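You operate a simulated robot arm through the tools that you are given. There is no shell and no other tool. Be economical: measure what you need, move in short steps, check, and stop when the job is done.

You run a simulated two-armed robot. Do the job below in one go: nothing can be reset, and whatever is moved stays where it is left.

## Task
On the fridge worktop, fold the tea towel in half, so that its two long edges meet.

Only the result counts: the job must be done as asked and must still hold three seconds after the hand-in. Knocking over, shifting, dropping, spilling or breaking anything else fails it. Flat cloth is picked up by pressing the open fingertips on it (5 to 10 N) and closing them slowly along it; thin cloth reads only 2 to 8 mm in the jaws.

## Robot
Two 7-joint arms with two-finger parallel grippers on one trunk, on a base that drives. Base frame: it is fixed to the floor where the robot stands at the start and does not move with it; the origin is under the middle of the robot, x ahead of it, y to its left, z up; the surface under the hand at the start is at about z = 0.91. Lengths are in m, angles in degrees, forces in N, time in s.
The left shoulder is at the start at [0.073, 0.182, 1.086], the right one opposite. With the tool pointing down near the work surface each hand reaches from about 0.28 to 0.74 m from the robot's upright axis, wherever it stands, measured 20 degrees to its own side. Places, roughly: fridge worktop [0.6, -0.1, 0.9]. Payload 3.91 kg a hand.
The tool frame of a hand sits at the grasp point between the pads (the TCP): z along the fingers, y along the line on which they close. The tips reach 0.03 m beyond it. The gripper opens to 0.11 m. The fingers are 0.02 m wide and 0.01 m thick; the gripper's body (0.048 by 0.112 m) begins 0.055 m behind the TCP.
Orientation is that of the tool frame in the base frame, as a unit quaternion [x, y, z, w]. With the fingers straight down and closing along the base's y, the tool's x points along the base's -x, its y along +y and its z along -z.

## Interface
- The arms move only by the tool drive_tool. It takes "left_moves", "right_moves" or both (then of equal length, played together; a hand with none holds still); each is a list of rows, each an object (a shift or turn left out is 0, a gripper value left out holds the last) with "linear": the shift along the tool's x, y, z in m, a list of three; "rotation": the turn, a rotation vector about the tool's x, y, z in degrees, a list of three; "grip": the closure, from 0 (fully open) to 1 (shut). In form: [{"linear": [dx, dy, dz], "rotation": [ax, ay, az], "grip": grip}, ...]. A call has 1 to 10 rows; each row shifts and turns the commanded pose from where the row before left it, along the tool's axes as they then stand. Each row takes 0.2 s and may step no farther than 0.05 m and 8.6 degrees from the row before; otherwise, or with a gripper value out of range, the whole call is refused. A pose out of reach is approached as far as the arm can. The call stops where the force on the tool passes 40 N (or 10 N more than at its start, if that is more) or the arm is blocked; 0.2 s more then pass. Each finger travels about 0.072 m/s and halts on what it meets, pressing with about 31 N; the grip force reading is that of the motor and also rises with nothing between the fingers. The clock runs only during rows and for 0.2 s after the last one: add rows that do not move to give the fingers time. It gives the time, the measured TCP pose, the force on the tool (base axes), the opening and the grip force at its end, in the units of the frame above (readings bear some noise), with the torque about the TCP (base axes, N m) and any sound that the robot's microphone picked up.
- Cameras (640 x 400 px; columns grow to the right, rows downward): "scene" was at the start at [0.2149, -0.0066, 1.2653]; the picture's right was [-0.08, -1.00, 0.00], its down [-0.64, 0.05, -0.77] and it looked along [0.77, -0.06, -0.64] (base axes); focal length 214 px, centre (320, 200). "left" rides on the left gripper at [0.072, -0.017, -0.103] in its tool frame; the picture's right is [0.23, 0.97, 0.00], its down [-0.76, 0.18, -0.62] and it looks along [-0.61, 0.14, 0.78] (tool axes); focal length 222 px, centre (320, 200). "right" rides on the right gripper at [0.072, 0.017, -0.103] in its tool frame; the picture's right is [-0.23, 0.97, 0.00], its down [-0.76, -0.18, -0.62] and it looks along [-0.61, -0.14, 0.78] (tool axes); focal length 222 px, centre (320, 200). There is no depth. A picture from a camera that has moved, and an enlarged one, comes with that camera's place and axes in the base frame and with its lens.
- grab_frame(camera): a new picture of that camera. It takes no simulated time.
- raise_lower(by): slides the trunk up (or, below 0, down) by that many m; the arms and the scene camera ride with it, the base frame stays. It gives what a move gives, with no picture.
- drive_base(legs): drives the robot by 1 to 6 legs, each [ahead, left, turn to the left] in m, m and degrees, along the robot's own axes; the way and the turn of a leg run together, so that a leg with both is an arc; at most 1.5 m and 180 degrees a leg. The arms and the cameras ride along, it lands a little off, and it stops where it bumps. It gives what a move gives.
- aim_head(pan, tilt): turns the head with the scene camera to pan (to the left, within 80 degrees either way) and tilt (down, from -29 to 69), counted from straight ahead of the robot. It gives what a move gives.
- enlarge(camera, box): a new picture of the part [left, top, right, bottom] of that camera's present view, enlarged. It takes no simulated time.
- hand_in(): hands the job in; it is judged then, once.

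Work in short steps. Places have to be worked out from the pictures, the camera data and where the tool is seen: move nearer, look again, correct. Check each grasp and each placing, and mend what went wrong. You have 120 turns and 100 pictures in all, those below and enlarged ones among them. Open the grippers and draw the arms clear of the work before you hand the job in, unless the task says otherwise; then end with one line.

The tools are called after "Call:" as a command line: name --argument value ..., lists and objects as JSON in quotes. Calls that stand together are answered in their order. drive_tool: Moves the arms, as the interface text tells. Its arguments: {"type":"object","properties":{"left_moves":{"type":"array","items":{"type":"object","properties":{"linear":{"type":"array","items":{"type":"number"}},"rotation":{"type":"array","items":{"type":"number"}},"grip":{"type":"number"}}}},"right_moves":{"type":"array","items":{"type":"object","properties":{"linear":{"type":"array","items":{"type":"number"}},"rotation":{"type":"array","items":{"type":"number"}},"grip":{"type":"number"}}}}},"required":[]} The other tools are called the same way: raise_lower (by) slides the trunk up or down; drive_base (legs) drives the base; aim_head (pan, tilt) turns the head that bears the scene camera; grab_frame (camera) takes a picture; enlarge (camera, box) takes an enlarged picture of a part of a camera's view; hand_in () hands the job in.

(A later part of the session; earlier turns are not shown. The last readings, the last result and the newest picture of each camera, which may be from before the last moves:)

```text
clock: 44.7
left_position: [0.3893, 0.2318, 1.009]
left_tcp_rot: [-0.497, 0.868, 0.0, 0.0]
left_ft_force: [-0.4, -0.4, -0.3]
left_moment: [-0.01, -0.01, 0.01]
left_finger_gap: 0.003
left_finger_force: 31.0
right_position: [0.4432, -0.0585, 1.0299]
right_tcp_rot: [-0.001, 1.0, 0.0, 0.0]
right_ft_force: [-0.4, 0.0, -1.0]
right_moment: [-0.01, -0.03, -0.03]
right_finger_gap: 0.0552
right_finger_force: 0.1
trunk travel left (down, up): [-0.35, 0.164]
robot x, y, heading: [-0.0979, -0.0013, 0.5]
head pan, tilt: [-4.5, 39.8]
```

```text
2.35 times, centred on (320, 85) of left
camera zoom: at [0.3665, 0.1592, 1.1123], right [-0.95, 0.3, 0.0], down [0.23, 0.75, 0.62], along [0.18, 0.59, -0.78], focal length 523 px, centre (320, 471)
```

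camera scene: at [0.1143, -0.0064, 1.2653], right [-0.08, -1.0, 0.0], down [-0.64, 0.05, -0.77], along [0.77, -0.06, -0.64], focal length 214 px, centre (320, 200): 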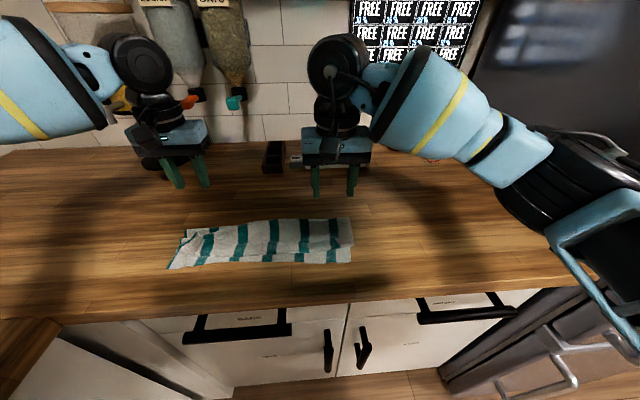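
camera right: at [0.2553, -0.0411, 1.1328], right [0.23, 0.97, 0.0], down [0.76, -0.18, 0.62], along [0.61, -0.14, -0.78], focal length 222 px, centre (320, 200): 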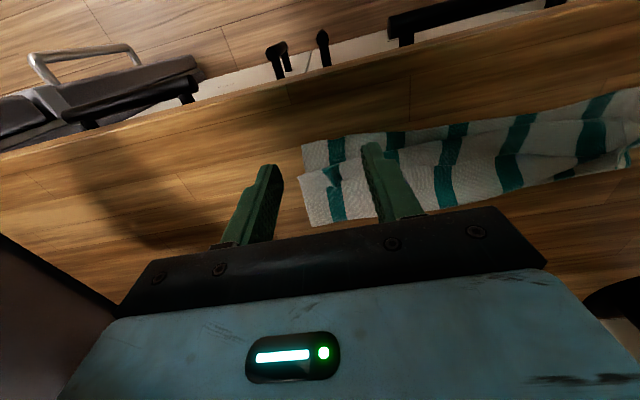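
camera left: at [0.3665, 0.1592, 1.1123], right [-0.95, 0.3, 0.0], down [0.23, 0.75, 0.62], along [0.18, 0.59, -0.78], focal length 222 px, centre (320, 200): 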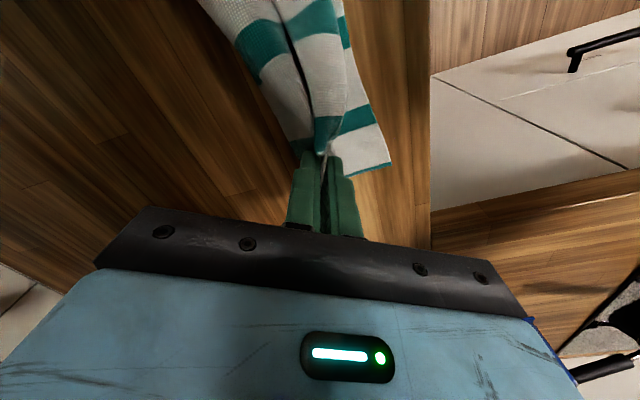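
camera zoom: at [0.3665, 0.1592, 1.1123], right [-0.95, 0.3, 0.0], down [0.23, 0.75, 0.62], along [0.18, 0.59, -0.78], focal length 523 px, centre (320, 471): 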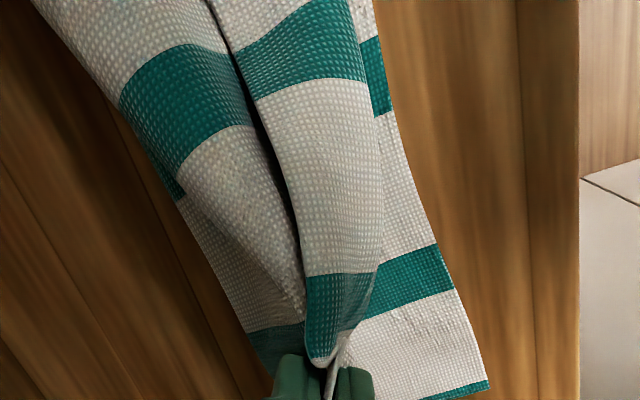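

The fingers hold only the flap, but the whole towel slides. I'll anchor it by pressing the right fingertips on the towel near the fold at about (0.452, 0.08).

Call:
drive_tool --right_moves '[{"linear": [-0.003, 0.045, 0]}, {"linear": [-0.003, 0.045, 0]}, {"linear": [-0.003, 0.045, 0.02]}, {"linear": [0, 0, 0.03]}, {"linear": [0, 0, 0.02]}, {"linear": [0, 0, 0.007]}, {}]'

```text
clock: 46.3
left_position: [0.3869, 0.2303, 1.0098]
left_tcp_rot: [-0.496, 0.868, 0.001, 0.001]
left_ft_force: [0.9, 0.2, 0.2]
left_moment: [-0.02, -0.01, 0.06]
left_finger_gap: 0.0028
left_finger_force: 31.2
right_position: [0.4511, 0.0778, 0.9549]
right_tcp_rot: [-0.001, 1.0, 0.001, 0.0]
right_ft_force: [-0.5, 0.1, 0.1]
right_moment: [0.04, -0.02, -0.01]
right_finger_gap: 0.0549
right_finger_force: 0.0
trunk travel left (down, up): [-0.35, 0.164]
robot x, y, heading: [-0.0986, -0.0031, 0.1]
head pan, tilt: [-4.5, 39.8]
```

Not yet in contact; I lower the right hand stepwise.

Call:
drive_tool --right_moves '[{"linear": [0, 0, 0.005]}, {"linear": [0, 0, 0.004]}, {"linear": [0, 0, 0.002]}, {}]'

Call:
grab_frame --camera "right"

```text
clock: 47.3
left_position: [0.3889, 0.2334, 1.009]
left_tcp_rot: [-0.497, 0.868, 0.001, 0.0]
left_ft_force: [0.4, -0.7, 0.3]
left_moment: [0.0, 0.01, 0.0]
left_finger_gap: 0.003
left_finger_force: 31.3
right_position: [0.4511, 0.0786, 0.9422]
right_tcp_rot: [-0.001, 1.0, 0.0, 0.0]
right_ft_force: [-0.1, 0.1, 0.6]
right_moment: [-0.03, 0.03, -0.01]
right_finger_gap: 0.0551
right_finger_force: 0.0
trunk travel left (down, up): [-0.35, 0.164]
robot x, y, heading: [-0.098, -0.0018, 0.1]
head pan, tilt: [-4.5, 39.8]
```

```text
32 pictures are left
camera right: at [0.3792, 0.0942, 1.0458], right [0.23, 0.97, 0.0], down [0.76, -0.18, 0.62], along [0.61, -0.14, -0.78], focal length 222 px, centre (320, 200)
```

right: 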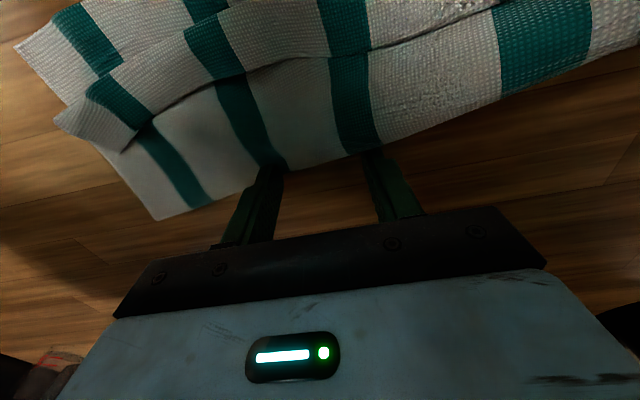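

The view shows the strip folded back along most of the length, and my fingers sit just at the fold. I move them 15 mm onto the towel and press.

Call:
drive_tool --right_moves '[{"linear": [0, 0, -0.012]}, {"linear": [0.017, 0, 0]}, {"linear": [0, 0, 0.008]}, {"linear": [0, 0, 0.003]}, {"linear": [0, 0, 0.0015]}, {}]'

```text
clock: 48.7
left_position: [0.3877, 0.2316, 1.0087]
left_tcp_rot: [-0.497, 0.868, 0.0, 0.0]
left_ft_force: [-0.1, 0.1, 0.0]
left_moment: [-0.02, -0.02, 0.01]
left_finger_gap: 0.0028
left_finger_force: 31.1
right_position: [0.4349, 0.0776, 0.9418]
right_tcp_rot: [-0.001, 1.0, 0.0, 0.0]
right_ft_force: [0.1, -0.1, 4.7]
right_moment: [-0.07, -0.03, 0.0]
right_finger_gap: 0.055
right_finger_force: 0.1
trunk travel left (down, up): [-0.35, 0.164]
robot x, y, heading: [-0.1041, 0.0002, -0.1]
head pan, tilt: [-4.5, 39.8]
```

The right hand anchors with 5 N. Now I pull the left corner over towards the robot to about (0.345, 0.27).

Call:
drive_tool --left_moves '[{"linear": [-0.0037, 0.0187, 0.0047]}, {"linear": [-0.0037, 0.0187, 0.0047]}, {"linear": [-0.0037, 0.0187, 0.0047]}, {}]' --right_moves '[{"linear": [0, 0, 0.0004]}, {}, {}, {}]'

Call:
grab_frame --camera "right"

Call:
enlarge --camera "scene" --box '[120, 170, 370, 326]'

```text
clock: 49.7
left_position: [0.3479, 0.2681, 0.9972]
left_tcp_rot: [-0.497, 0.868, -0.001, 0.0]
left_ft_force: [4.4, -10.3, -3.5]
left_moment: [-0.29, -0.13, 0.1]
left_finger_gap: 0.0032
left_finger_force: 30.5
right_position: [0.4351, 0.0775, 0.9415]
right_tcp_rot: [-0.002, 1.0, 0.002, 0.0]
right_ft_force: [-5.2, 9.3, 15.6]
right_moment: [-0.18, 0.16, -0.18]
right_finger_gap: 0.0502
right_finger_force: 0.1
trunk travel left (down, up): [-0.35, 0.164]
robot x, y, heading: [-0.1008, 0.0052, 0.1]
head pan, tilt: [-4.5, 39.8]
```

```text
31 pictures are left
camera right: at [0.3614, 0.0934, 1.045], right [0.22, 0.97, 0.0], down [0.76, -0.18, 0.62], along [0.61, -0.14, -0.78], focal length 222 px, centre (320, 200)
```

right: 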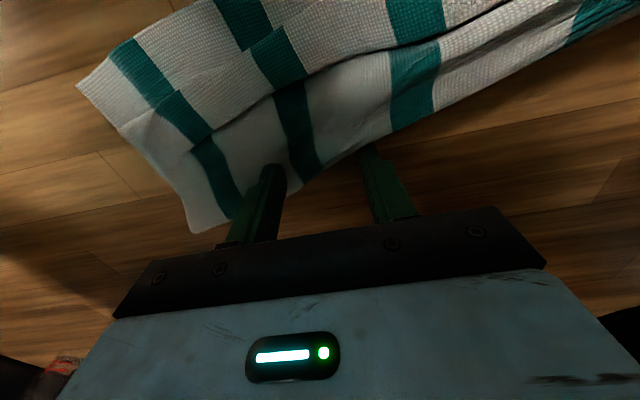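

```text
2.56 times, centred on (245, 248) of scene
camera zoom: at [0.1129, -0.0067, 1.2656], right [-0.08, -1.0, 0.0], down [-0.64, 0.05, -0.77], along [0.77, -0.06, -0.64], focal length 549 px, centre (512, 77)
```

zoom: 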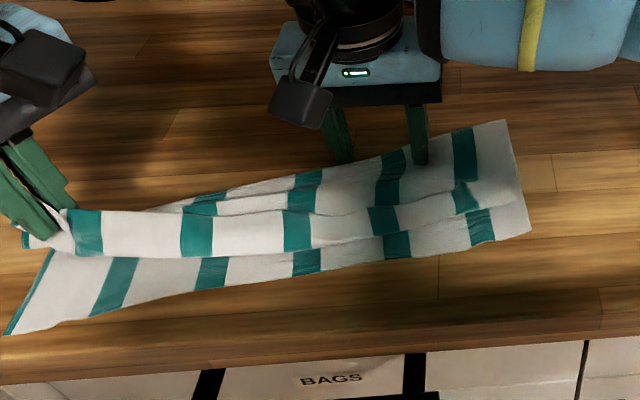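

Tension rose to 11 N and the lower layer is moving along, so the grip probably holds more than the flap. I ease back, lower, release, and raise both hands.

Call:
drive_tool --left_moves '[{"linear": [0.006, -0.015, 0.01]}, {"linear": [0.006, -0.015, 0.012]}, {"linear": [0, 0, 0.012]}, {"grip": 0.8}, {"grip": 0.6}, {"grip": 0.45}, {}, {"linear": [0, 0, -0.03]}, {"linear": [0, 0, -0.04]}, {}]' --right_moves '[{}, {}, {}, {}, {}, {}, {}, {"linear": [0, 0, -0.03]}, {"linear": [0, 0, -0.04]}, {"linear": [0, -0.03, 0]}]'

Call:
grab_frame --camera "right"

Call:
grab_frame --camera "left"

```text
clock: 51.9
left_position: [0.3686, 0.2441, 1.0287]
left_tcp_rot: [-0.496, 0.869, -0.001, 0.0]
left_ft_force: [0.9, -0.4, -0.9]
left_moment: [0.02, 0.01, 0.0]
left_finger_gap: 0.0605
left_finger_force: 0.0
right_position: [0.4347, 0.0449, 1.0081]
right_tcp_rot: [0.0, 1.0, 0.001, -0.002]
right_ft_force: [-0.1, -0.3, 0.3]
right_moment: [0.02, 0.03, 0.0]
right_finger_gap: 0.0551
right_finger_force: 0.0
trunk travel left (down, up): [-0.35, 0.164]
robot x, y, heading: [-0.1021, 0.0003, 0.0]
head pan, tilt: [-4.5, 39.8]
```

```text
29 pictures are left
camera right: at [0.3632, 0.0611, 1.1117], right [0.23, 0.97, 0.0], down [0.76, -0.18, 0.62], along [0.61, -0.14, -0.78], focal length 222 px, centre (320, 200)
```

right: 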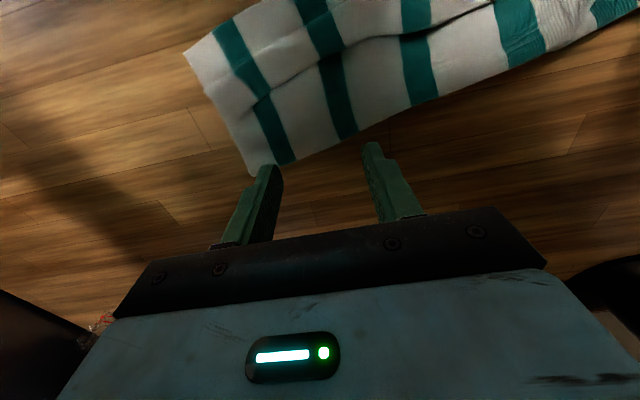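

```text
28 pictures are left
camera left: at [0.3465, 0.172, 1.1321], right [-0.95, 0.3, 0.0], down [0.23, 0.75, 0.62], along [0.19, 0.6, -0.78], focal length 222 px, centre (320, 200)
```

left: 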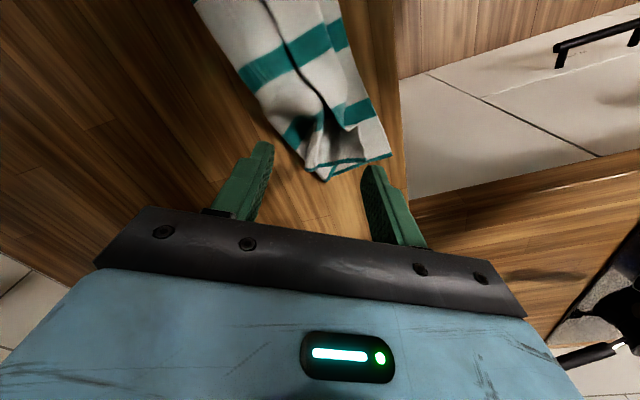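

I zoom both for detail.

Call:
enlarge --camera "left" --box '[190, 0, 430, 190]'

Call:
enlarge --camera "right" --box '[170, 0, 640, 190]'

```text
2.11 times, centred on (310, 95) of left
camera zoom: at [0.3465, 0.172, 1.1321], right [-0.95, 0.3, 0.0], down [0.23, 0.75, 0.62], along [0.19, 0.6, -0.78], focal length 468 px, centre (341, 421)
```

zoom: 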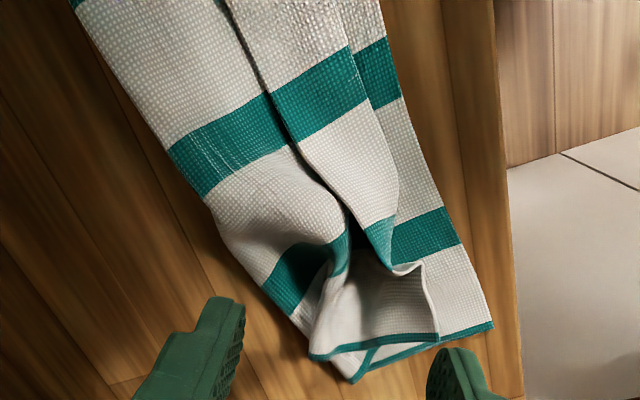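

```text
1.36 times, centred on (405, 95) of right
camera zoom: at [0.3632, 0.0611, 1.1117], right [0.23, 0.97, 0.0], down [0.76, -0.18, 0.62], along [0.61, -0.14, -0.78], focal length 302 px, centre (204, 343)
```

zoom: 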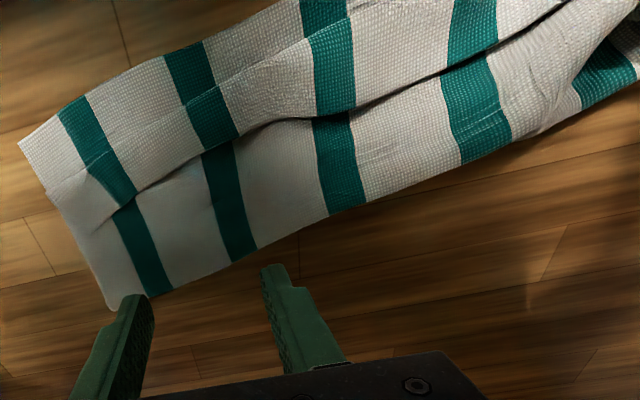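

The left end's fold line is too shallow (lower layer 8 cm, hidden tuck), so it's best to reopen that side and refold. I yaw the left jaws to close along x, astride the flap at about (0.368, 0.268), and pinch it.

Call:
drive_tool --left_moves '[{"rotation": [0, 0, -8.5], "grip": 0.18}, {"rotation": [0, 0, -8.5]}, {"linear": [-0.0234, 0.0054, 0.02]}, {"linear": [0, 0, 0.03]}, {"linear": [0, 0, 0.025]}, {}]'

Call:
grab_frame --camera "left"

```text
clock: 53.3
left_position: [0.3675, 0.2705, 0.9573]
left_tcp_rot: [-0.62, 0.785, 0.0, 0.001]
left_ft_force: [0.4, 0.4, 0.3]
left_moment: [0.04, -0.01, 0.0]
left_finger_gap: 0.09
left_finger_force: 0.2
right_position: [0.436, 0.0455, 1.0095]
right_tcp_rot: [-0.001, 1.0, 0.0, 0.0]
right_ft_force: [0.1, 0.3, -0.2]
right_moment: [0.01, 0.01, 0.02]
right_finger_gap: 0.0551
right_finger_force: 0.0
trunk travel left (down, up): [-0.35, 0.164]
robot x, y, heading: [-0.1005, 0.0, 0.2]
head pan, tilt: [-4.5, 39.8]
```

```text
25 pictures are left
camera left: at [0.3686, 0.1951, 1.0605], right [-1.0, 0.0, 0.0], down [0.0, 0.78, 0.62], along [0.0, 0.62, -0.78], focal length 222 px, centre (320, 200)
```

left: 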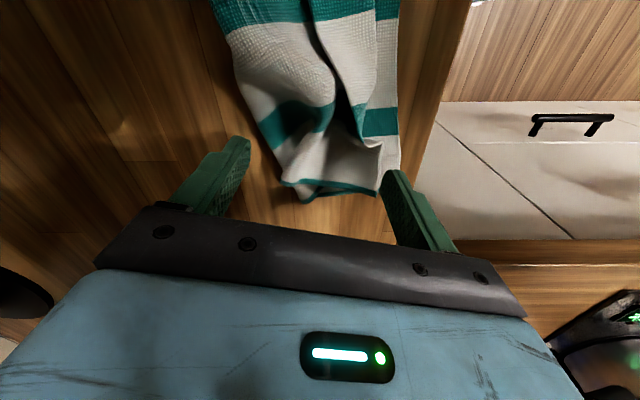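

The jaws straddle it, but the rear finger would also catch the fold, so I raise 9 mm and close slowly to take only the raised flap.

Call:
drive_tool --left_moves '[{"linear": [0.004, 0, -0.009], "grip": 0.3}, {"grip": 0.4}, {"grip": 0.5}, {"grip": 0.6}, {"grip": 0.7}, {"grip": 0.8}, {"grip": 0.9}, {"grip": 1.0}, {}, {}]'

Call:
enlarge --camera "left" --box '[200, 0, 440, 200]'

```text
clock: 55.5
left_position: [0.3669, 0.2649, 0.9649]
left_tcp_rot: [-0.62, 0.784, 0.0, 0.0]
left_ft_force: [-0.1, 0.5, -0.6]
left_moment: [0.0, 0.0, 0.01]
left_finger_gap: 0.0017
left_finger_force: 31.2
right_position: [0.4346, 0.0462, 1.009]
right_tcp_rot: [-0.001, 1.0, 0.0, 0.0]
right_ft_force: [0.3, -1.3, 0.2]
right_moment: [-0.01, -0.02, 0.03]
right_finger_gap: 0.0551
right_finger_force: 0.1
trunk travel left (down, up): [-0.35, 0.164]
robot x, y, heading: [-0.1006, 0.0, -0.1]
head pan, tilt: [-4.5, 39.8]
```

```text
2.00 times, centred on (320, 100) of left
camera zoom: at [0.3665, 0.1898, 1.069], right [-1.0, 0.0, 0.0], down [0.0, 0.78, 0.62], along [0.0, 0.62, -0.78], focal length 444 px, centre (320, 400)
```

zoom: 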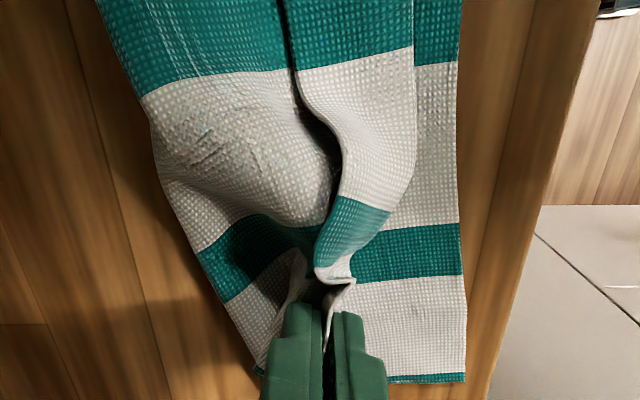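

Grip is 1.7 mm, so only the flap. I lift it and carry it over to the far side to reopen the left half.

Call:
drive_tool --left_moves '[{"linear": [0, 0, -0.015]}, {"linear": [0, 0, -0.02]}, {"linear": [-0.0141, -0.0378, -0.02]}, {"linear": [-0.0201, -0.0415, 0]}, {"linear": [-0.0178, -0.0317, 0.0]}, {}]'

Call:
grab_frame --camera "scene"

```text
clock: 56.9
left_position: [0.4848, 0.2915, 1.0198]
left_tcp_rot: [-0.619, 0.785, -0.001, 0.001]
left_ft_force: [0.1, -0.3, -0.3]
left_moment: [-0.01, 0.0, 0.02]
left_finger_gap: 0.0021
left_finger_force: 31.3
right_position: [0.4342, 0.0457, 1.0088]
right_tcp_rot: [-0.001, 1.0, -0.001, 0.0]
right_ft_force: [-1.0, -0.8, 0.6]
right_moment: [-0.03, 0.01, -0.01]
right_finger_gap: 0.0553
right_finger_force: 0.1
trunk travel left (down, up): [-0.35, 0.164]
robot x, y, heading: [-0.1024, 0.0, 0.2]
head pan, tilt: [-4.5, 39.8]
```

```text
23 pictures are left
camera scene: at [0.1131, -0.0065, 1.2655], right [-0.08, -1.0, 0.0], down [-0.64, 0.05, -0.77], along [0.77, -0.06, -0.64], focal length 214 px, centre (320, 200)
```

scene: 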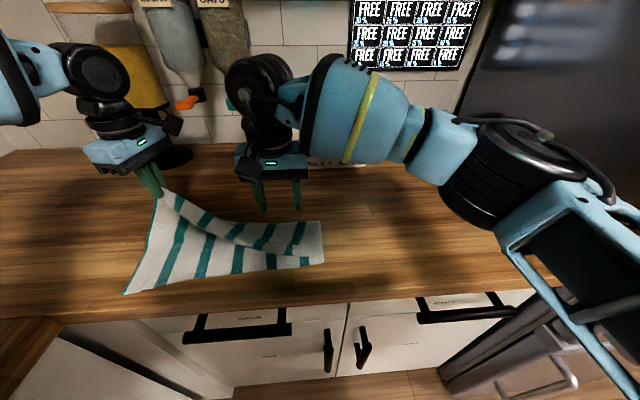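

Very good: the left corner is reopened and held cleanly, edge up. Before refolding I look with the right camera at the right end.

Call:
grab_frame --camera "right"

```text
22 pictures are left
camera right: at [0.3617, 0.0626, 1.1126], right [0.23, 0.97, 0.0], down [0.76, -0.18, 0.62], along [0.61, -0.14, -0.78], focal length 222 px, centre (320, 200)
```

right: 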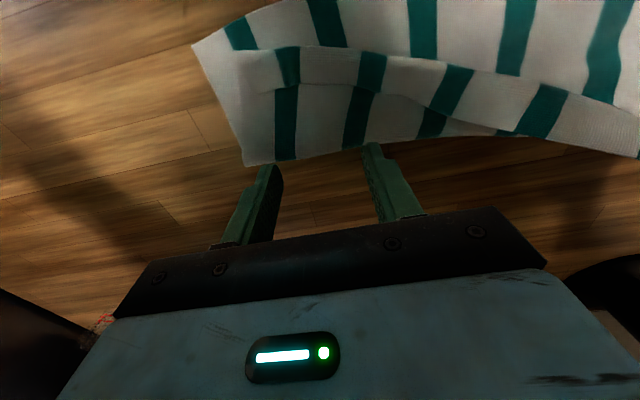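

The right corner's strip is folded back at about x 0.36–0.39, y 0.005–0.03. I'll pinch it the same way with the right hand, yawing it so the jaws close along x.

Call:
drive_tool --right_moves '[{"linear": [0.028, -0.013, 0], "rotation": [0, 0, 8], "grip": 0.4}, {"linear": [0.0259, -0.0168, 0], "rotation": [0, 0, 8]}, {"rotation": [0, 0, 8]}, {"rotation": [0, 0, 8]}, {"rotation": [0, 0, 8]}, {"rotation": [0, 0, 8]}, {"rotation": [0, 0, 8]}, {"rotation": [0, 0, 8]}, {"rotation": [0, 0, 8]}, {"rotation": [0, 0, 8]}]'

Call:
enlarge --camera "right" --box '[180, 0, 460, 200]'

```text
clock: 59.1
left_position: [0.4861, 0.2916, 1.0198]
left_tcp_rot: [-0.62, 0.784, 0.0, 0.001]
left_ft_force: [0.5, -0.2, 0.7]
left_moment: [-0.01, 0.0, -0.01]
left_finger_gap: 0.0018
left_finger_force: 30.8
right_position: [0.3786, 0.0209, 1.0115]
right_tcp_rot: [0.643, 0.766, -0.001, 0.0]
right_ft_force: [0.3, 0.3, -0.1]
right_moment: [-0.01, 0.01, 0.0]
right_finger_gap: 0.066
right_finger_force: 0.1
trunk travel left (down, up): [-0.35, 0.164]
robot x, y, heading: [-0.0987, -0.0009, 0.2]
head pan, tilt: [-4.5, 39.8]
```

```text
2.00 times, centred on (320, 100) of right
camera zoom: at [0.3836, 0.0949, 1.1147], right [1.0, -0.06, 0.0], down [-0.04, -0.78, 0.62], along [-0.03, -0.62, -0.78], focal length 444 px, centre (320, 400)
```

zoom: 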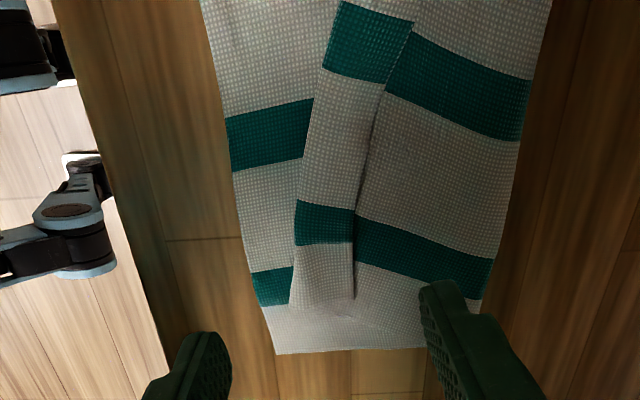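

A clear view: the strip is about 3 cm wide at x 0.366–0.395, ending at y ≈ 0.005. I set the jaws astride it at y 0.016 and descend to light contact.

Call:
drive_tool --right_moves '[{"linear": [-0.0053, 0.0015, 0.02], "grip": 0.57}, {"linear": [0, 0, 0.02]}, {"linear": [0, 0, 0.018]}, {"linear": [0, 0, 0.004]}, {"linear": [0, 0, 0.003]}, {}]'

```text
clock: 60.5
left_position: [0.4848, 0.2929, 1.0198]
left_tcp_rot: [-0.619, 0.785, -0.001, 0.0]
left_ft_force: [-0.2, 0.2, -1.0]
left_moment: [-0.04, -0.04, -0.03]
left_finger_gap: 0.0019
left_finger_force: 31.0
right_position: [0.3801, 0.015, 0.9469]
right_tcp_rot: [0.641, 0.767, 0.0, 0.0]
right_ft_force: [-0.3, -0.5, -0.5]
right_moment: [0.01, -0.02, 0.0]
right_finger_gap: 0.0471
right_finger_force: 0.0
trunk travel left (down, up): [-0.35, 0.164]
robot x, y, heading: [-0.0995, -0.0006, 0.3]
head pan, tilt: [-4.5, 39.8]
```

No contact yet with tips at 0.917; I go 1.5 mm lower and close slowly.

Call:
drive_tool --right_moves '[{"linear": [0, 0, 0.0015], "grip": 0.62}, {"grip": 0.67}, {"grip": 0.72}, {"grip": 0.77}, {"grip": 0.82}, {"grip": 0.87}, {"grip": 0.92}, {"grip": 1.0}, {}, {}]'

Call:
enlarge --camera "right" --box '[180, 0, 460, 200]'

```text
clock: 62.7
left_position: [0.4849, 0.2916, 1.0194]
left_tcp_rot: [-0.62, 0.785, 0.0, 0.0]
left_ft_force: [-0.2, 0.2, -0.6]
left_moment: [0.02, -0.04, 0.02]
left_finger_gap: 0.002
left_finger_force: 30.6
right_position: [0.3806, 0.016, 0.9434]
right_tcp_rot: [0.642, 0.767, 0.0, 0.001]
right_ft_force: [-0.6, 0.1, 0.7]
right_moment: [-0.05, 0.0, 0.01]
right_finger_gap: 0.0029
right_finger_force: 31.4
trunk travel left (down, up): [-0.35, 0.164]
robot x, y, heading: [-0.0993, -0.0004, 0.3]
head pan, tilt: [-4.5, 39.8]
```

```text
2.00 times, centred on (320, 100) of right
camera zoom: at [0.3849, 0.0897, 1.0473], right [1.0, -0.05, 0.0], down [-0.04, -0.78, 0.62], along [-0.03, -0.62, -0.78], focal length 444 px, centre (320, 400)
```

zoom: 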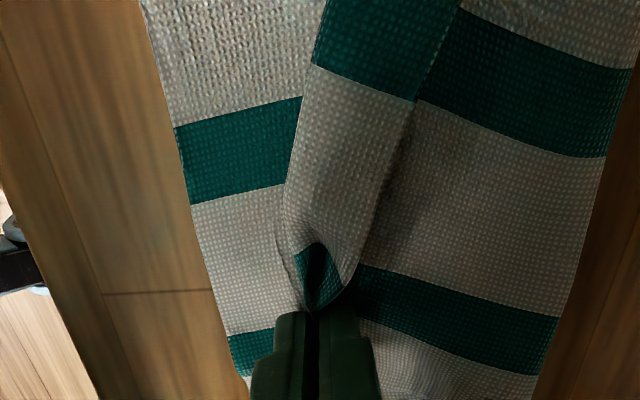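

Gripped the strip (2.9 mm). I lift it with a slight shift to the far side and check whether the lower layer stays.

Call:
drive_tool --right_moves '[{"linear": [0, 0, -0.015]}, {"linear": [-0.0026, 0.0148, -0.02]}, {"linear": [-0.0026, 0.0148, -0.02]}, {}]'

Call:
grab_frame --camera "scene"

Call:
grab_frame --camera "right"

```text
clock: 63.7
left_position: [0.4857, 0.2922, 1.0189]
left_tcp_rot: [-0.619, 0.785, 0.0, 0.0]
left_ft_force: [-1.2, -0.2, 0.0]
left_moment: [-0.01, 0.0, 0.03]
left_finger_gap: 0.0017
left_finger_force: 30.7
right_position: [0.4118, 0.0162, 0.9994]
right_tcp_rot: [0.642, 0.767, 0.0, 0.001]
right_ft_force: [-0.6, 0.1, -0.7]
right_moment: [0.02, 0.03, 0.01]
right_finger_gap: 0.0023
right_finger_force: 30.7
trunk travel left (down, up): [-0.35, 0.164]
robot x, y, heading: [-0.1044, -0.0026, 0.0]
head pan, tilt: [-4.5, 39.8]
```

```text
19 pictures are left
camera scene: at [0.1139, -0.0064, 1.2653], right [-0.08, -1.0, 0.0], down [-0.64, 0.05, -0.77], along [0.77, -0.06, -0.64], focal length 214 px, centre (320, 200)
```

scene: 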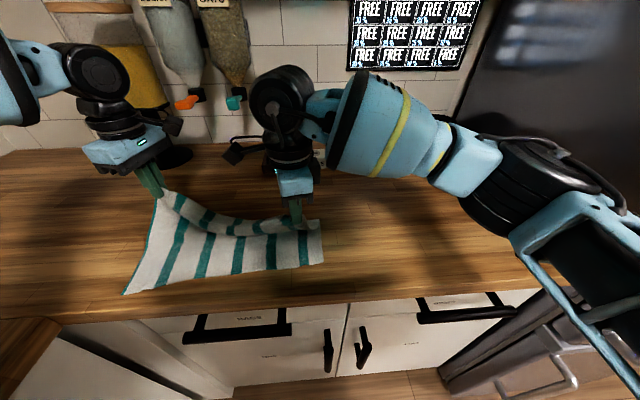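

```text
18 pictures are left
camera right: at [0.4158, 0.0909, 1.1022], right [1.0, -0.05, 0.0], down [-0.04, -0.78, 0.62], along [-0.03, -0.62, -0.78], focal length 222 px, centre (320, 200)
```

right: 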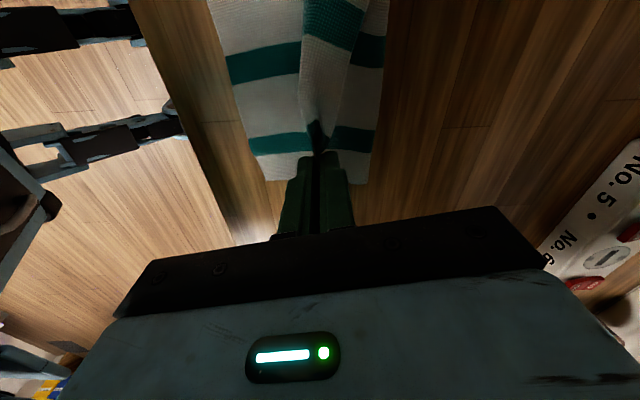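

Both corners are now held edge-up and the lower layer hasn't moved. I take the right corner further over to reset its fold line, then bring both above the fold line.

Call:
drive_tool --left_moves '[{}, {}, {}, {}, {"linear": [0.0038, 0.0269, -0.0055]}, {"linear": [0.0038, 0.0269, -0.0055]}, {}]' --right_moves '[{"linear": [-0.0099, 0.0348, -0.0053]}, {"linear": [-0.0099, 0.0348, -0.0053]}, {"linear": [-0.0099, 0.0348, -0.0053]}, {}, {"linear": [0.0013, -0.0277, -0.0075]}, {"linear": [0.0013, -0.0277, -0.0075]}, {}]'

Call:
grab_frame --camera "scene"

```text
clock: 65.3
left_position: [0.4307, 0.2949, 1.0291]
left_tcp_rot: [-0.619, 0.785, 0.0, 0.0]
left_ft_force: [-0.2, -0.4, 0.7]
left_moment: [0.02, -0.01, -0.02]
left_finger_gap: 0.0018
left_finger_force: 30.9
right_position: [0.4648, -0.0018, 1.0273]
right_tcp_rot: [0.643, 0.766, 0.0, 0.0]
right_ft_force: [0.9, 0.2, 0.2]
right_moment: [0.0, 0.01, -0.01]
right_finger_gap: 0.0026
right_finger_force: 31.4
trunk travel left (down, up): [-0.35, 0.164]
robot x, y, heading: [-0.1022, -0.0003, 0.2]
head pan, tilt: [-4.5, 39.8]
```

```text
17 pictures are left
camera scene: at [0.1145, -0.0062, 1.2652], right [-0.08, -1.0, 0.0], down [-0.64, 0.05, -0.77], along [0.77, -0.06, -0.64], focal length 214 px, centre (320, 200)
```

scene: 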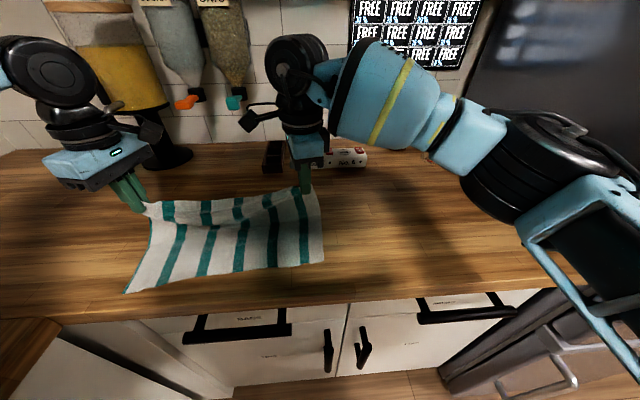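

The upper half stands cleanly above the fold line and the lower half is undisturbed. I swing both over to the near edge with a 40° forward tilt, stopping just above it.

Call:
drive_tool --left_moves '[{"linear": [0.0051, 0.0248, 0.009], "rotation": [8, 0, 0]}, {"linear": [0.0051, 0.0258, 0.0055], "rotation": [8, 0, 0]}, {"linear": [0.0051, 0.0263, 0.0018], "rotation": [8, 0, 0]}, {"linear": [0.0037, 0.0212, 0.0092], "rotation": [8, 0, 0]}, {"linear": [0.0037, 0.0222, 0.0061], "rotation": [8, 0, 0]}, {}]' --right_moves '[{"linear": [0.0032, -0.0255, 0.0084], "rotation": [-8, 0, 0]}, {"linear": [0.0032, -0.0264, 0.0048], "rotation": [-8, 0, 0]}, {"linear": [0.0032, -0.0268, 0.0011], "rotation": [-8, 0, 0]}, {"linear": [0.0008, -0.0216, 0.009], "rotation": [-8, 0, 0]}, {"linear": [0.0008, -0.0227, 0.0059], "rotation": [-8, 0, 0]}, {}]'

Call:
enlarge --camera "scene" --box '[90, 160, 370, 335]'

```text
clock: 66.7
left_position: [0.3343, 0.2982, 0.9692]
left_tcp_rot: [-0.583, 0.737, -0.269, 0.211]
left_ft_force: [-0.8, 0.3, 0.3]
left_moment: [0.02, 0.02, 0.01]
left_finger_gap: 0.0018
left_finger_force: 31.6
left hand out of reach, approached as far as the arm can: row 5
right_position: [0.355, -0.008, 0.9711]
right_tcp_rot: [0.604, 0.72, 0.263, 0.219]
right_ft_force: [0.5, -0.2, 0.2]
right_moment: [0.0, 0.04, 0.0]
right_finger_gap: 0.0027
right_finger_force: 30.4
trunk travel left (down, up): [-0.35, 0.164]
robot x, y, heading: [-0.0983, -0.0001, 0.1]
head pan, tilt: [-4.5, 39.8]
```

```text
2.29 times, centred on (230, 248) of scene
camera zoom: at [0.114, -0.0069, 1.2653], right [-0.08, -1.0, 0.0], down [-0.64, 0.05, -0.77], along [0.77, -0.06, -0.64], focal length 490 px, centre (526, 91)
```

zoom: 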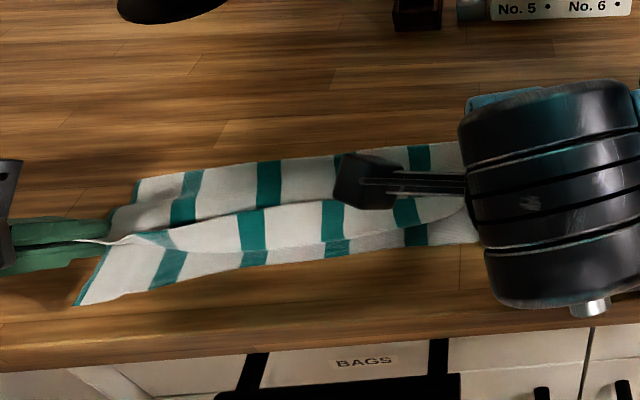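

The sheet bulges forward under the edge since there's slack and the left arm is at its limit. I shift both arms forward and up a little, then back the base 6 cm, leaving the edge tauter over the near edge.

Call:
drive_tool --left_moves '[{"linear": [-0.0046, -0.0197, 0.0068]}, {"linear": [-0.0046, -0.0197, 0.0068]}, {}]' --right_moves '[{"linear": [-0.0048, 0.0256, 0.0117]}, {"linear": [-0.0048, 0.0256, 0.0117]}, {}]'

Call:
drive_base --legs '[[-0.06, 0, 0]]'

Call:
enlarge --camera "scene" --box '[110, 140, 390, 315]'

```text
clock: 67.5
left_position: [0.3731, 0.2977, 0.9856]
left_tcp_rot: [-0.582, 0.738, -0.268, 0.212]
left_ft_force: [-0.3, 0.1, 0.4]
left_moment: [0.02, 0.04, -0.01]
left_finger_gap: 0.0023
left_finger_force: 31.3
right_position: [0.4117, -0.0117, 0.9861]
right_tcp_rot: [0.604, 0.72, 0.262, 0.22]
right_ft_force: [0.6, 0.4, 0.1]
right_moment: [-0.03, 0.04, 0.02]
right_finger_gap: 0.0028
right_finger_force: 31.3
trunk travel left (down, up): [-0.35, 0.164]
robot x, y, heading: [-0.1017, 0.0021, 0.1]
head pan, tilt: [-4.5, 39.8]
```

```text
clock: 68.5
left_position: [0.3124, 0.2974, 0.9858]
left_tcp_rot: [-0.582, 0.737, -0.269, 0.213]
left_ft_force: [-0.8, -0.3, 0.4]
left_moment: [0.03, 0.04, 0.01]
left_finger_gap: 0.002
left_finger_force: 31.1
right_position: [0.3486, -0.0119, 0.9866]
right_tcp_rot: [0.603, 0.721, 0.262, 0.219]
right_ft_force: [-0.6, 0.2, -0.6]
right_moment: [0.0, 0.04, 0.03]
right_finger_gap: 0.0024
right_finger_force: 31.3
trunk travel left (down, up): [-0.35, 0.164]
robot x, y, heading: [-0.1647, -0.0009, -0.0]
head pan, tilt: [-4.5, 39.8]
```

```text
2.29 times, centred on (250, 228) of scene
camera zoom: at [0.0513, -0.0064, 1.2655], right [-0.08, -1.0, 0.0], down [-0.64, 0.05, -0.77], along [0.77, -0.06, -0.64], focal length 490 px, centre (480, 137)
```

zoom: 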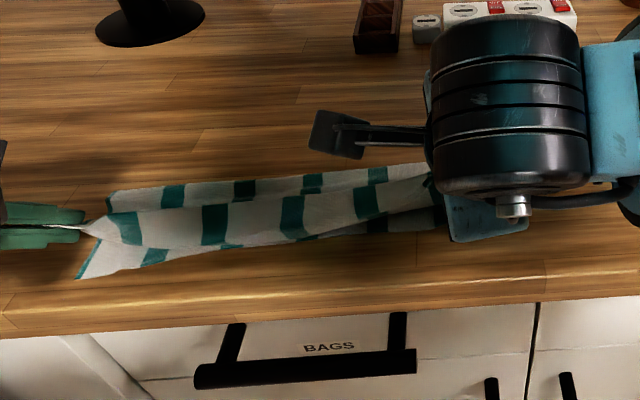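

The fold line has crept to about 0.42, so this is too far. I open it again, then return to just inside the near edge with more tilt (56°) and the hands slightly further apart so the edge stays straight.

Call:
drive_tool --left_moves '[{"linear": [-0.0104, -0.0356, 0.009]}, {"linear": [-0.0104, -0.0356, 0.009]}, {}, {"linear": [0.0025, 0.0287, 0.0013], "rotation": [8, 0, 0]}, {"linear": [0.0025, 0.0285, -0.0027], "rotation": [8, 0, 0]}, {"linear": [0.0025, 0.0279, -0.0067]}, {}]' --right_moves '[{"linear": [-0.0079, 0.033, 0.0075]}, {"linear": [-0.0079, 0.033, 0.0075]}, {}, {"linear": [0.0018, -0.0277, 0.0022], "rotation": [-8, 0, 0]}, {"linear": [0.0018, -0.0276, -0.0017], "rotation": [-8, 0, 0]}, {"linear": [0.0018, -0.0272, -0.0056]}, {}]'

Call:
enlarge --camera "scene" --box '[110, 140, 390, 315]'

```text
clock: 70.1
left_position: [0.3191, 0.3099, 0.9576]
left_tcp_rot: [-0.548, 0.693, -0.369, 0.29]
left_ft_force: [0.4, -1.8, -0.1]
left_moment: [-0.05, 0.03, -0.05]
left_finger_gap: 0.0017
left_finger_force: 30.9
right_position: [0.3526, -0.0219, 0.9572]
right_tcp_rot: [0.568, 0.677, 0.36, 0.301]
right_ft_force: [-0.1, 3.4, -0.9]
right_moment: [0.06, 0.04, 0.02]
right_finger_gap: 0.0027
right_finger_force: 31.3
trunk travel left (down, up): [-0.35, 0.164]
robot x, y, heading: [-0.1629, 0.0014, -0.0]
head pan, tilt: [-4.5, 39.8]
```

```text
2.29 times, centred on (250, 228) of scene
camera zoom: at [0.0527, -0.0065, 1.2653], right [-0.08, -1.0, 0.0], down [-0.64, 0.05, -0.77], along [0.77, -0.06, -0.64], focal length 490 px, centre (480, 137)
```

zoom: 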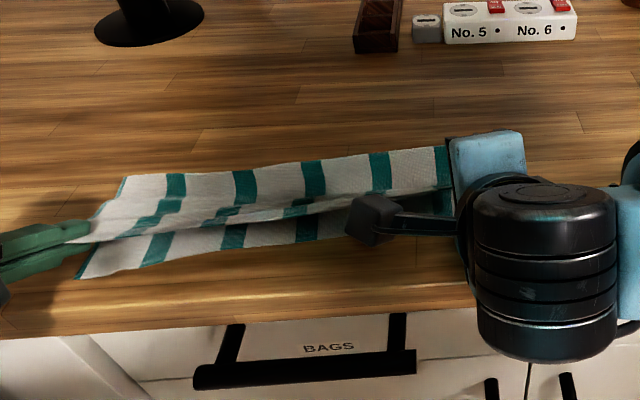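

The edge is now straight and the sheet slopes cleanly from the fold to just inside the near edge. I nudge it 8 mm towards the robot, open gently, and withdraw by backing the base.

Call:
drive_tool --left_moves '[{"linear": [0, 0.0078, -0.0044]}, {}, {"grip": 0.9}, {"grip": 0.8}, {"grip": 0.72}, {}]' --right_moves '[{"linear": [0, -0.0078, -0.0044]}, {}, {"grip": 0.9}, {"grip": 0.8}, {"grip": 0.72}, {}]'

Call:
drive_base --legs '[[-0.12, 0, 0]]'

Call:
enlarge --camera "scene" --box '[130, 110, 410, 285]'

```text
clock: 71.5
left_position: [0.3108, 0.3127, 0.9544]
left_tcp_rot: [-0.547, 0.693, -0.369, 0.291]
left_ft_force: [-0.5, -0.4, 0.3]
left_moment: [-0.02, -0.02, 0.0]
left_finger_gap: 0.0307
left_finger_force: 0.1
right_position: [0.3447, -0.0229, 0.9545]
right_tcp_rot: [0.568, 0.676, 0.36, 0.301]
right_ft_force: [0.0, -0.3, 0.3]
right_moment: [-0.01, -0.02, -0.02]
right_finger_gap: 0.0309
right_finger_force: 0.0
trunk travel left (down, up): [-0.35, 0.164]
robot x, y, heading: [-0.1643, 0.0029, 0.2]
head pan, tilt: [-4.5, 39.8]
```

```text
clock: 72.7
left_position: [0.1899, 0.3121, 0.9545]
left_tcp_rot: [-0.547, 0.693, -0.369, 0.291]
left_ft_force: [-0.4, 0.3, -0.6]
left_moment: [-0.01, -0.01, 0.02]
left_finger_gap: 0.0306
left_finger_force: 0.0
right_position: [0.2236, -0.0214, 0.9544]
right_tcp_rot: [0.566, 0.678, 0.361, 0.301]
right_ft_force: [0.2, -0.3, 0.1]
right_moment: [0.0, 0.01, 0.0]
right_finger_gap: 0.0308
right_finger_force: 0.0
trunk travel left (down, up): [-0.35, 0.164]
robot x, y, heading: [-0.2802, -0.0007, 0.1]
head pan, tilt: [-4.5, 39.8]
```

```text
2.29 times, centred on (270, 198) of scene
camera zoom: at [-0.0684, -0.0063, 1.2655], right [-0.07, -1.0, 0.0], down [-0.64, 0.05, -0.77], along [0.77, -0.06, -0.64], focal length 490 px, centre (434, 206)
```

zoom: 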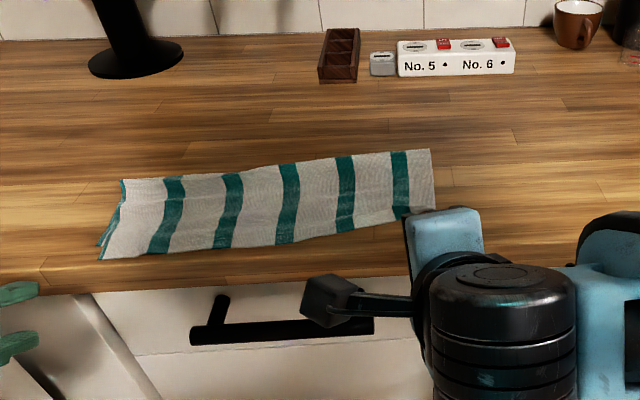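

Excellent: the towel now looks folded neatly. I clear the arms upward and outward and take a closer look at the edges.

Call:
drive_tool --left_moves '[{"linear": [0, 0.0, -0.03], "rotation": [-8, 0, 0]}, {"linear": [-0.02, 0.0, -0.03], "rotation": [-8, 0, 0]}, {"linear": [-0.03, 0, -0.03], "rotation": [-8, 0, 0]}, {"linear": [-0.03, 0, -0.03], "rotation": [-8, 0, 0]}, {"linear": [-0.03, 0, 0], "rotation": [-8, 0, 0]}, {"rotation": [-8, 0, 0]}, {"rotation": [-8, 0, 0]}, {}]' --right_moves '[{"linear": [0, 0.0, -0.03], "rotation": [8, 0, 0]}, {"linear": [-0.03, 0.0, -0.03], "rotation": [8, 0, 0]}, {"linear": [-0.04, 0, -0.03], "rotation": [8, 0, 0]}, {"linear": [-0.04, 0, -0.03], "rotation": [8, 0, 0]}, {"linear": [-0.04, 0, 0], "rotation": [8, 0, 0]}, {"linear": [-0.04, 0, 0], "rotation": [8, 0, 0]}, {"rotation": [8, 0, 0]}, {}]'

Call:
drive_base --legs '[[0.1, 0, 0]]'

Call:
grab_frame --camera "scene"

```text
clock: 74.5
left_position: [0.1347, 0.4388, 1.0391]
left_tcp_rot: [-0.62, 0.785, -0.001, 0.0]
left_ft_force: [0.3, -0.5, -0.2]
left_moment: [0.01, 0.02, -0.02]
left_finger_gap: 0.0308
left_finger_force: 0.1
right_position: [0.1769, -0.2218, 1.0414]
right_tcp_rot: [0.642, 0.767, 0.0, -0.001]
right_ft_force: [0.8, -0.5, 0.0]
right_moment: [0.0, -0.01, -0.02]
right_finger_gap: 0.0306
right_finger_force: 0.0
trunk travel left (down, up): [-0.35, 0.164]
robot x, y, heading: [-0.2817, -0.0019, 0.1]
head pan, tilt: [-4.5, 39.8]
```

```text
clock: 75.7
left_position: [0.2338, 0.4385, 1.039]
left_tcp_rot: [-0.62, 0.784, 0.0, -0.001]
left_ft_force: [0.1, 0.2, -0.1]
left_moment: [0.0, 0.02, -0.02]
left_finger_gap: 0.0308
left_finger_force: 0.0
right_position: [0.277, -0.2215, 1.0407]
right_tcp_rot: [0.641, 0.767, 0.0, 0.0]
right_ft_force: [0.2, 0.0, -0.2]
right_moment: [-0.01, 0.03, 0.0]
right_finger_gap: 0.0309
right_finger_force: 0.0
trunk travel left (down, up): [-0.35, 0.164]
robot x, y, heading: [-0.188, -0.0003, 0.3]
head pan, tilt: [-4.5, 39.8]
```

```text
12 pictures are left
camera scene: at [0.0311, -0.0059, 1.2653], right [-0.07, -1.0, 0.0], down [-0.64, 0.05, -0.77], along [0.77, -0.06, -0.64], focal length 214 px, centre (320, 200)
```

scene: 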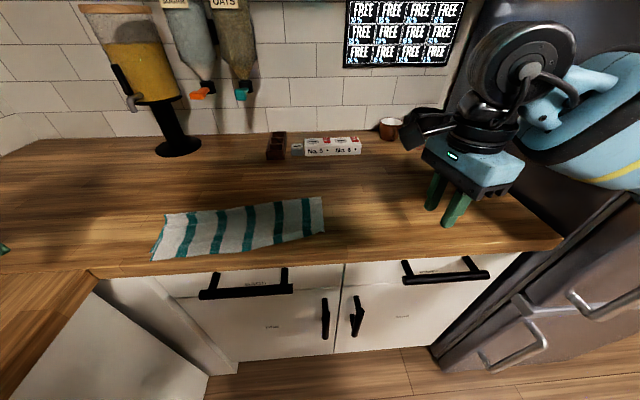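

I zoom tightly on the folded towel.

Call:
enlarge --camera "scene" --box '[140, 185, 250, 270]'

Call:
enlarge --camera "scene" --box '[230, 180, 340, 265]'

```text
4.71 times, centred on (195, 228) of scene
camera zoom: at [0.0311, -0.0059, 1.2653], right [-0.07, -1.0, 0.0], down [-0.64, 0.05, -0.77], along [0.77, -0.06, -0.64], focal length 1009 px, centre (908, 71)
```

zoom: 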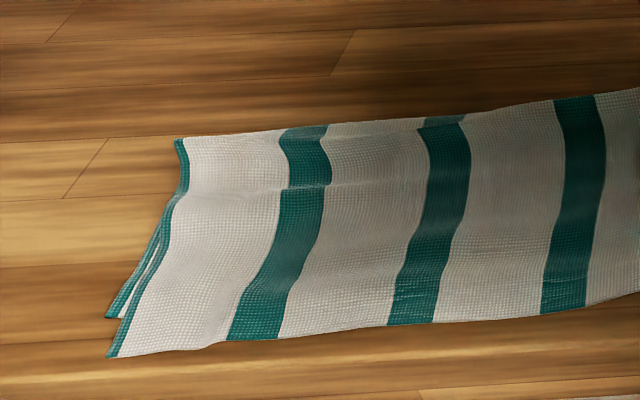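

```text
4.71 times, centred on (285, 222) of scene
camera zoom: at [0.0311, -0.0059, 1.2653], right [-0.07, -1.0, 0.0], down [-0.64, 0.05, -0.77], along [0.77, -0.06, -0.64], focal length 1009 px, centre (485, 94)
```

zoom: 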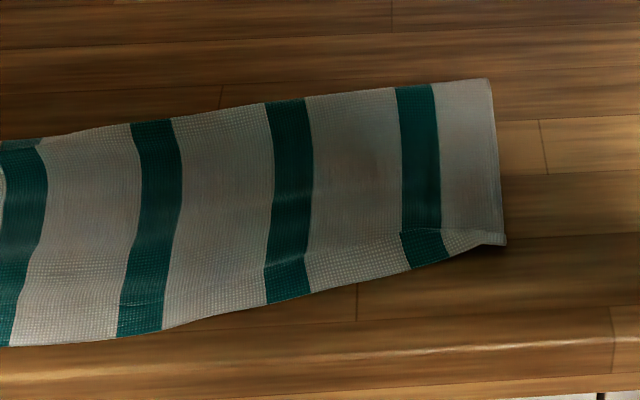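

The fold is neat; right corner matches within about 1 cm, but the upper layer overhangs the lower by about 2.5 cm elsewhere. I'll pinch only that overhang with both hands and shift it back about 2 cm; first I turn the hands back to closing along y.

Call:
drive_tool --left_moves '[{"rotation": [0, 0, 8.5], "grip": 0.68}, {"rotation": [0, 0, 8.5]}, {"rotation": [0, 0, 8.5]}, {"rotation": [0, 0, 8.5]}, {"rotation": [0, 0, 8.5]}, {"rotation": [0, 0, 8.5]}, {"rotation": [0, 0, 8.5]}, {"rotation": [0, 0, 8.5]}, {"rotation": [0, 0, 8.5]}, {}]' --right_moves '[{"rotation": [0, 0, -8], "grip": 0.68}, {"rotation": [0, 0, -8]}, {"rotation": [0, 0, -8]}, {"rotation": [0, 0, -8]}, {"rotation": [0, 0, -8]}, {"rotation": [0, 0, -8]}, {"rotation": [0, 0, -8]}, {"rotation": [0, 0, -8]}, {"rotation": [0, 0, -8]}, {"rotation": [0, 0, -8]}]'

```text
clock: 77.9
left_position: [0.2327, 0.4367, 1.0387]
left_tcp_rot: [-0.001, 1.0, 0.0, 0.0]
left_ft_force: [0.4, -0.6, 0.1]
left_moment: [-0.02, 0.03, 0.01]
left_finger_gap: 0.0351
left_finger_force: 0.1
right_position: [0.2759, -0.2217, 1.0424]
right_tcp_rot: [-0.003, 1.0, 0.0, 0.001]
right_ft_force: [0.6, -1.1, 0.0]
right_moment: [0.03, -0.02, -0.02]
right_finger_gap: 0.0351
right_finger_force: 0.0
trunk travel left (down, up): [-0.35, 0.164]
robot x, y, heading: [-0.1887, 0.0013, 0.2]
head pan, tilt: [-4.5, 39.8]
```

I bring both hands above the overhanging band: left at (0.311, 0.25), right at (0.327, 0.075).

Call:
drive_tool --left_moves '[{"linear": [-0.0111, -0.0267, 0]}, {"linear": [-0.0111, -0.0267, 0]}, {"linear": [-0.0111, -0.0267, 0]}, {"linear": [-0.0111, -0.0267, 0]}, {"linear": [-0.0111, -0.0267, 0]}, {"linear": [-0.0111, -0.0267, 0]}, {"linear": [-0.0111, -0.0267, 0]}, {"linear": [0, 0, 0.03]}, {"linear": [0, 0, 0.03]}, {"linear": [0, 0, 0.02]}]' --right_moves '[{"linear": [-0.0073, 0.0424, 0]}, {"linear": [-0.0073, 0.0424, 0]}, {"linear": [-0.0073, 0.0424, 0]}, {"linear": [-0.0073, 0.0424, 0]}, {"linear": [-0.0073, 0.0424, 0]}, {"linear": [-0.0073, 0.0424, 0]}, {"linear": [-0.0073, 0.0424, 0]}, {"linear": [0, 0, 0.03]}, {"linear": [0, 0, 0.03]}, {"linear": [0, 0, 0.02]}]'

Call:
grab_frame --camera "left"

Call:
grab_frame --camera "right"

```text
clock: 80.1
left_position: [0.3109, 0.2539, 0.9581]
left_tcp_rot: [-0.002, 1.0, 0.0, 0.001]
left_ft_force: [0.1, 0.6, -0.5]
left_moment: [0.04, 0.0, 0.01]
left_finger_gap: 0.0351
left_finger_force: 0.0
right_position: [0.3256, 0.0768, 0.9587]
right_tcp_rot: [-0.002, 1.0, 0.0, 0.001]
right_ft_force: [0.1, -0.3, -0.4]
right_moment: [0.04, 0.0, 0.0]
right_finger_gap: 0.0351
right_finger_force: 0.0
trunk travel left (down, up): [-0.35, 0.164]
robot x, y, heading: [-0.1861, 0.0025, 0.1]
head pan, tilt: [-4.5, 39.8]
```

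```text
9 pictures are left
camera left: at [0.2379, 0.236, 1.0622], right [-0.23, 0.97, 0.0], down [0.76, 0.18, 0.62], along [0.61, 0.14, -0.78], focal length 222 px, centre (320, 200)
```

left: 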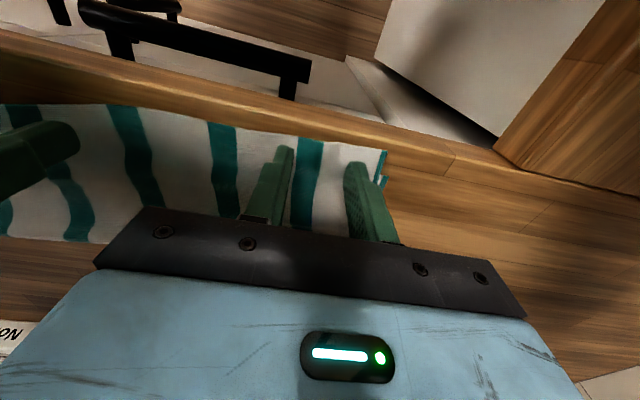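

```text
8 pictures are left
camera right: at [0.2534, 0.0923, 1.0624], right [0.22, 0.97, 0.0], down [0.76, -0.18, 0.62], along [0.61, -0.14, -0.78], focal length 222 px, centre (320, 200)
```

right: 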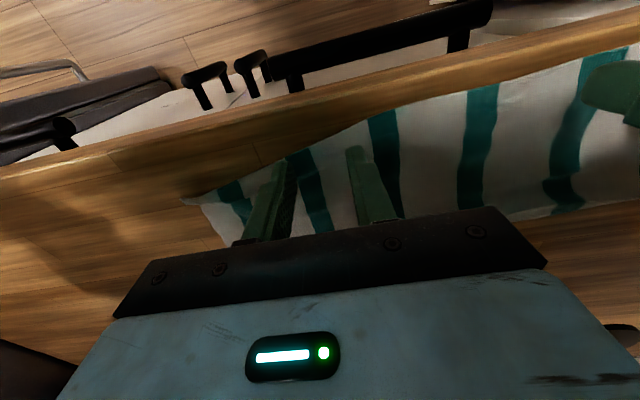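

Both hands sit over the overhang only (lower edge lies about 2.5 cm behind the upper one). I lower to near contact.

Call:
drive_tool --left_moves '[{"linear": [0, 0, 0.01]}, {"linear": [0, 0, 0.005]}, {"linear": [0, 0, 0.0015]}, {}]' --right_moves '[{"linear": [0, 0, 0.01]}, {"linear": [0, 0, 0.005]}, {"linear": [0, 0, 0.0015]}, {}]'

```text
clock: 81.1
left_position: [0.3105, 0.2526, 0.9418]
left_tcp_rot: [-0.003, 1.0, 0.001, 0.001]
left_ft_force: [-0.8, 0.7, 2.4]
left_moment: [0.06, 0.0, -0.01]
left_finger_gap: 0.0352
left_finger_force: 0.1
right_position: [0.3252, 0.0757, 0.9447]
right_tcp_rot: [-0.002, 1.0, 0.0, 0.0]
right_ft_force: [-0.3, -0.4, -0.2]
right_moment: [-0.02, -0.01, 0.03]
right_finger_gap: 0.0352
right_finger_force: 0.2
trunk travel left (down, up): [-0.35, 0.164]
robot x, y, heading: [-0.1818, -0.0035, -0.0]
head pan, tilt: [-4.5, 39.8]
```

Left is in light contact (2.4 N); right needs a little more.

Call:
drive_tool --left_moves '[{"linear": [0, 0, 0.0004]}, {}, {}]' --right_moves '[{"linear": [0, 0, 0.0015]}, {"linear": [0, 0, 0.0008]}, {}]'

```text
clock: 81.9
left_position: [0.3115, 0.2527, 0.9418]
left_tcp_rot: [-0.002, 1.0, 0.0, 0.0]
left_ft_force: [-0.9, -0.7, 1.1]
left_moment: [0.01, 0.0, 0.01]
left_finger_gap: 0.0355
left_finger_force: 0.0
right_position: [0.3265, 0.0749, 0.9423]
right_tcp_rot: [-0.002, 1.0, 0.0, 0.001]
right_ft_force: [0.3, 0.1, 0.6]
right_moment: [-0.01, -0.01, -0.02]
right_finger_gap: 0.035
right_finger_force: 0.1
trunk travel left (down, up): [-0.35, 0.164]
robot x, y, heading: [-0.1821, -0.0047, 0.2]
head pan, tilt: [-4.5, 39.8]
```

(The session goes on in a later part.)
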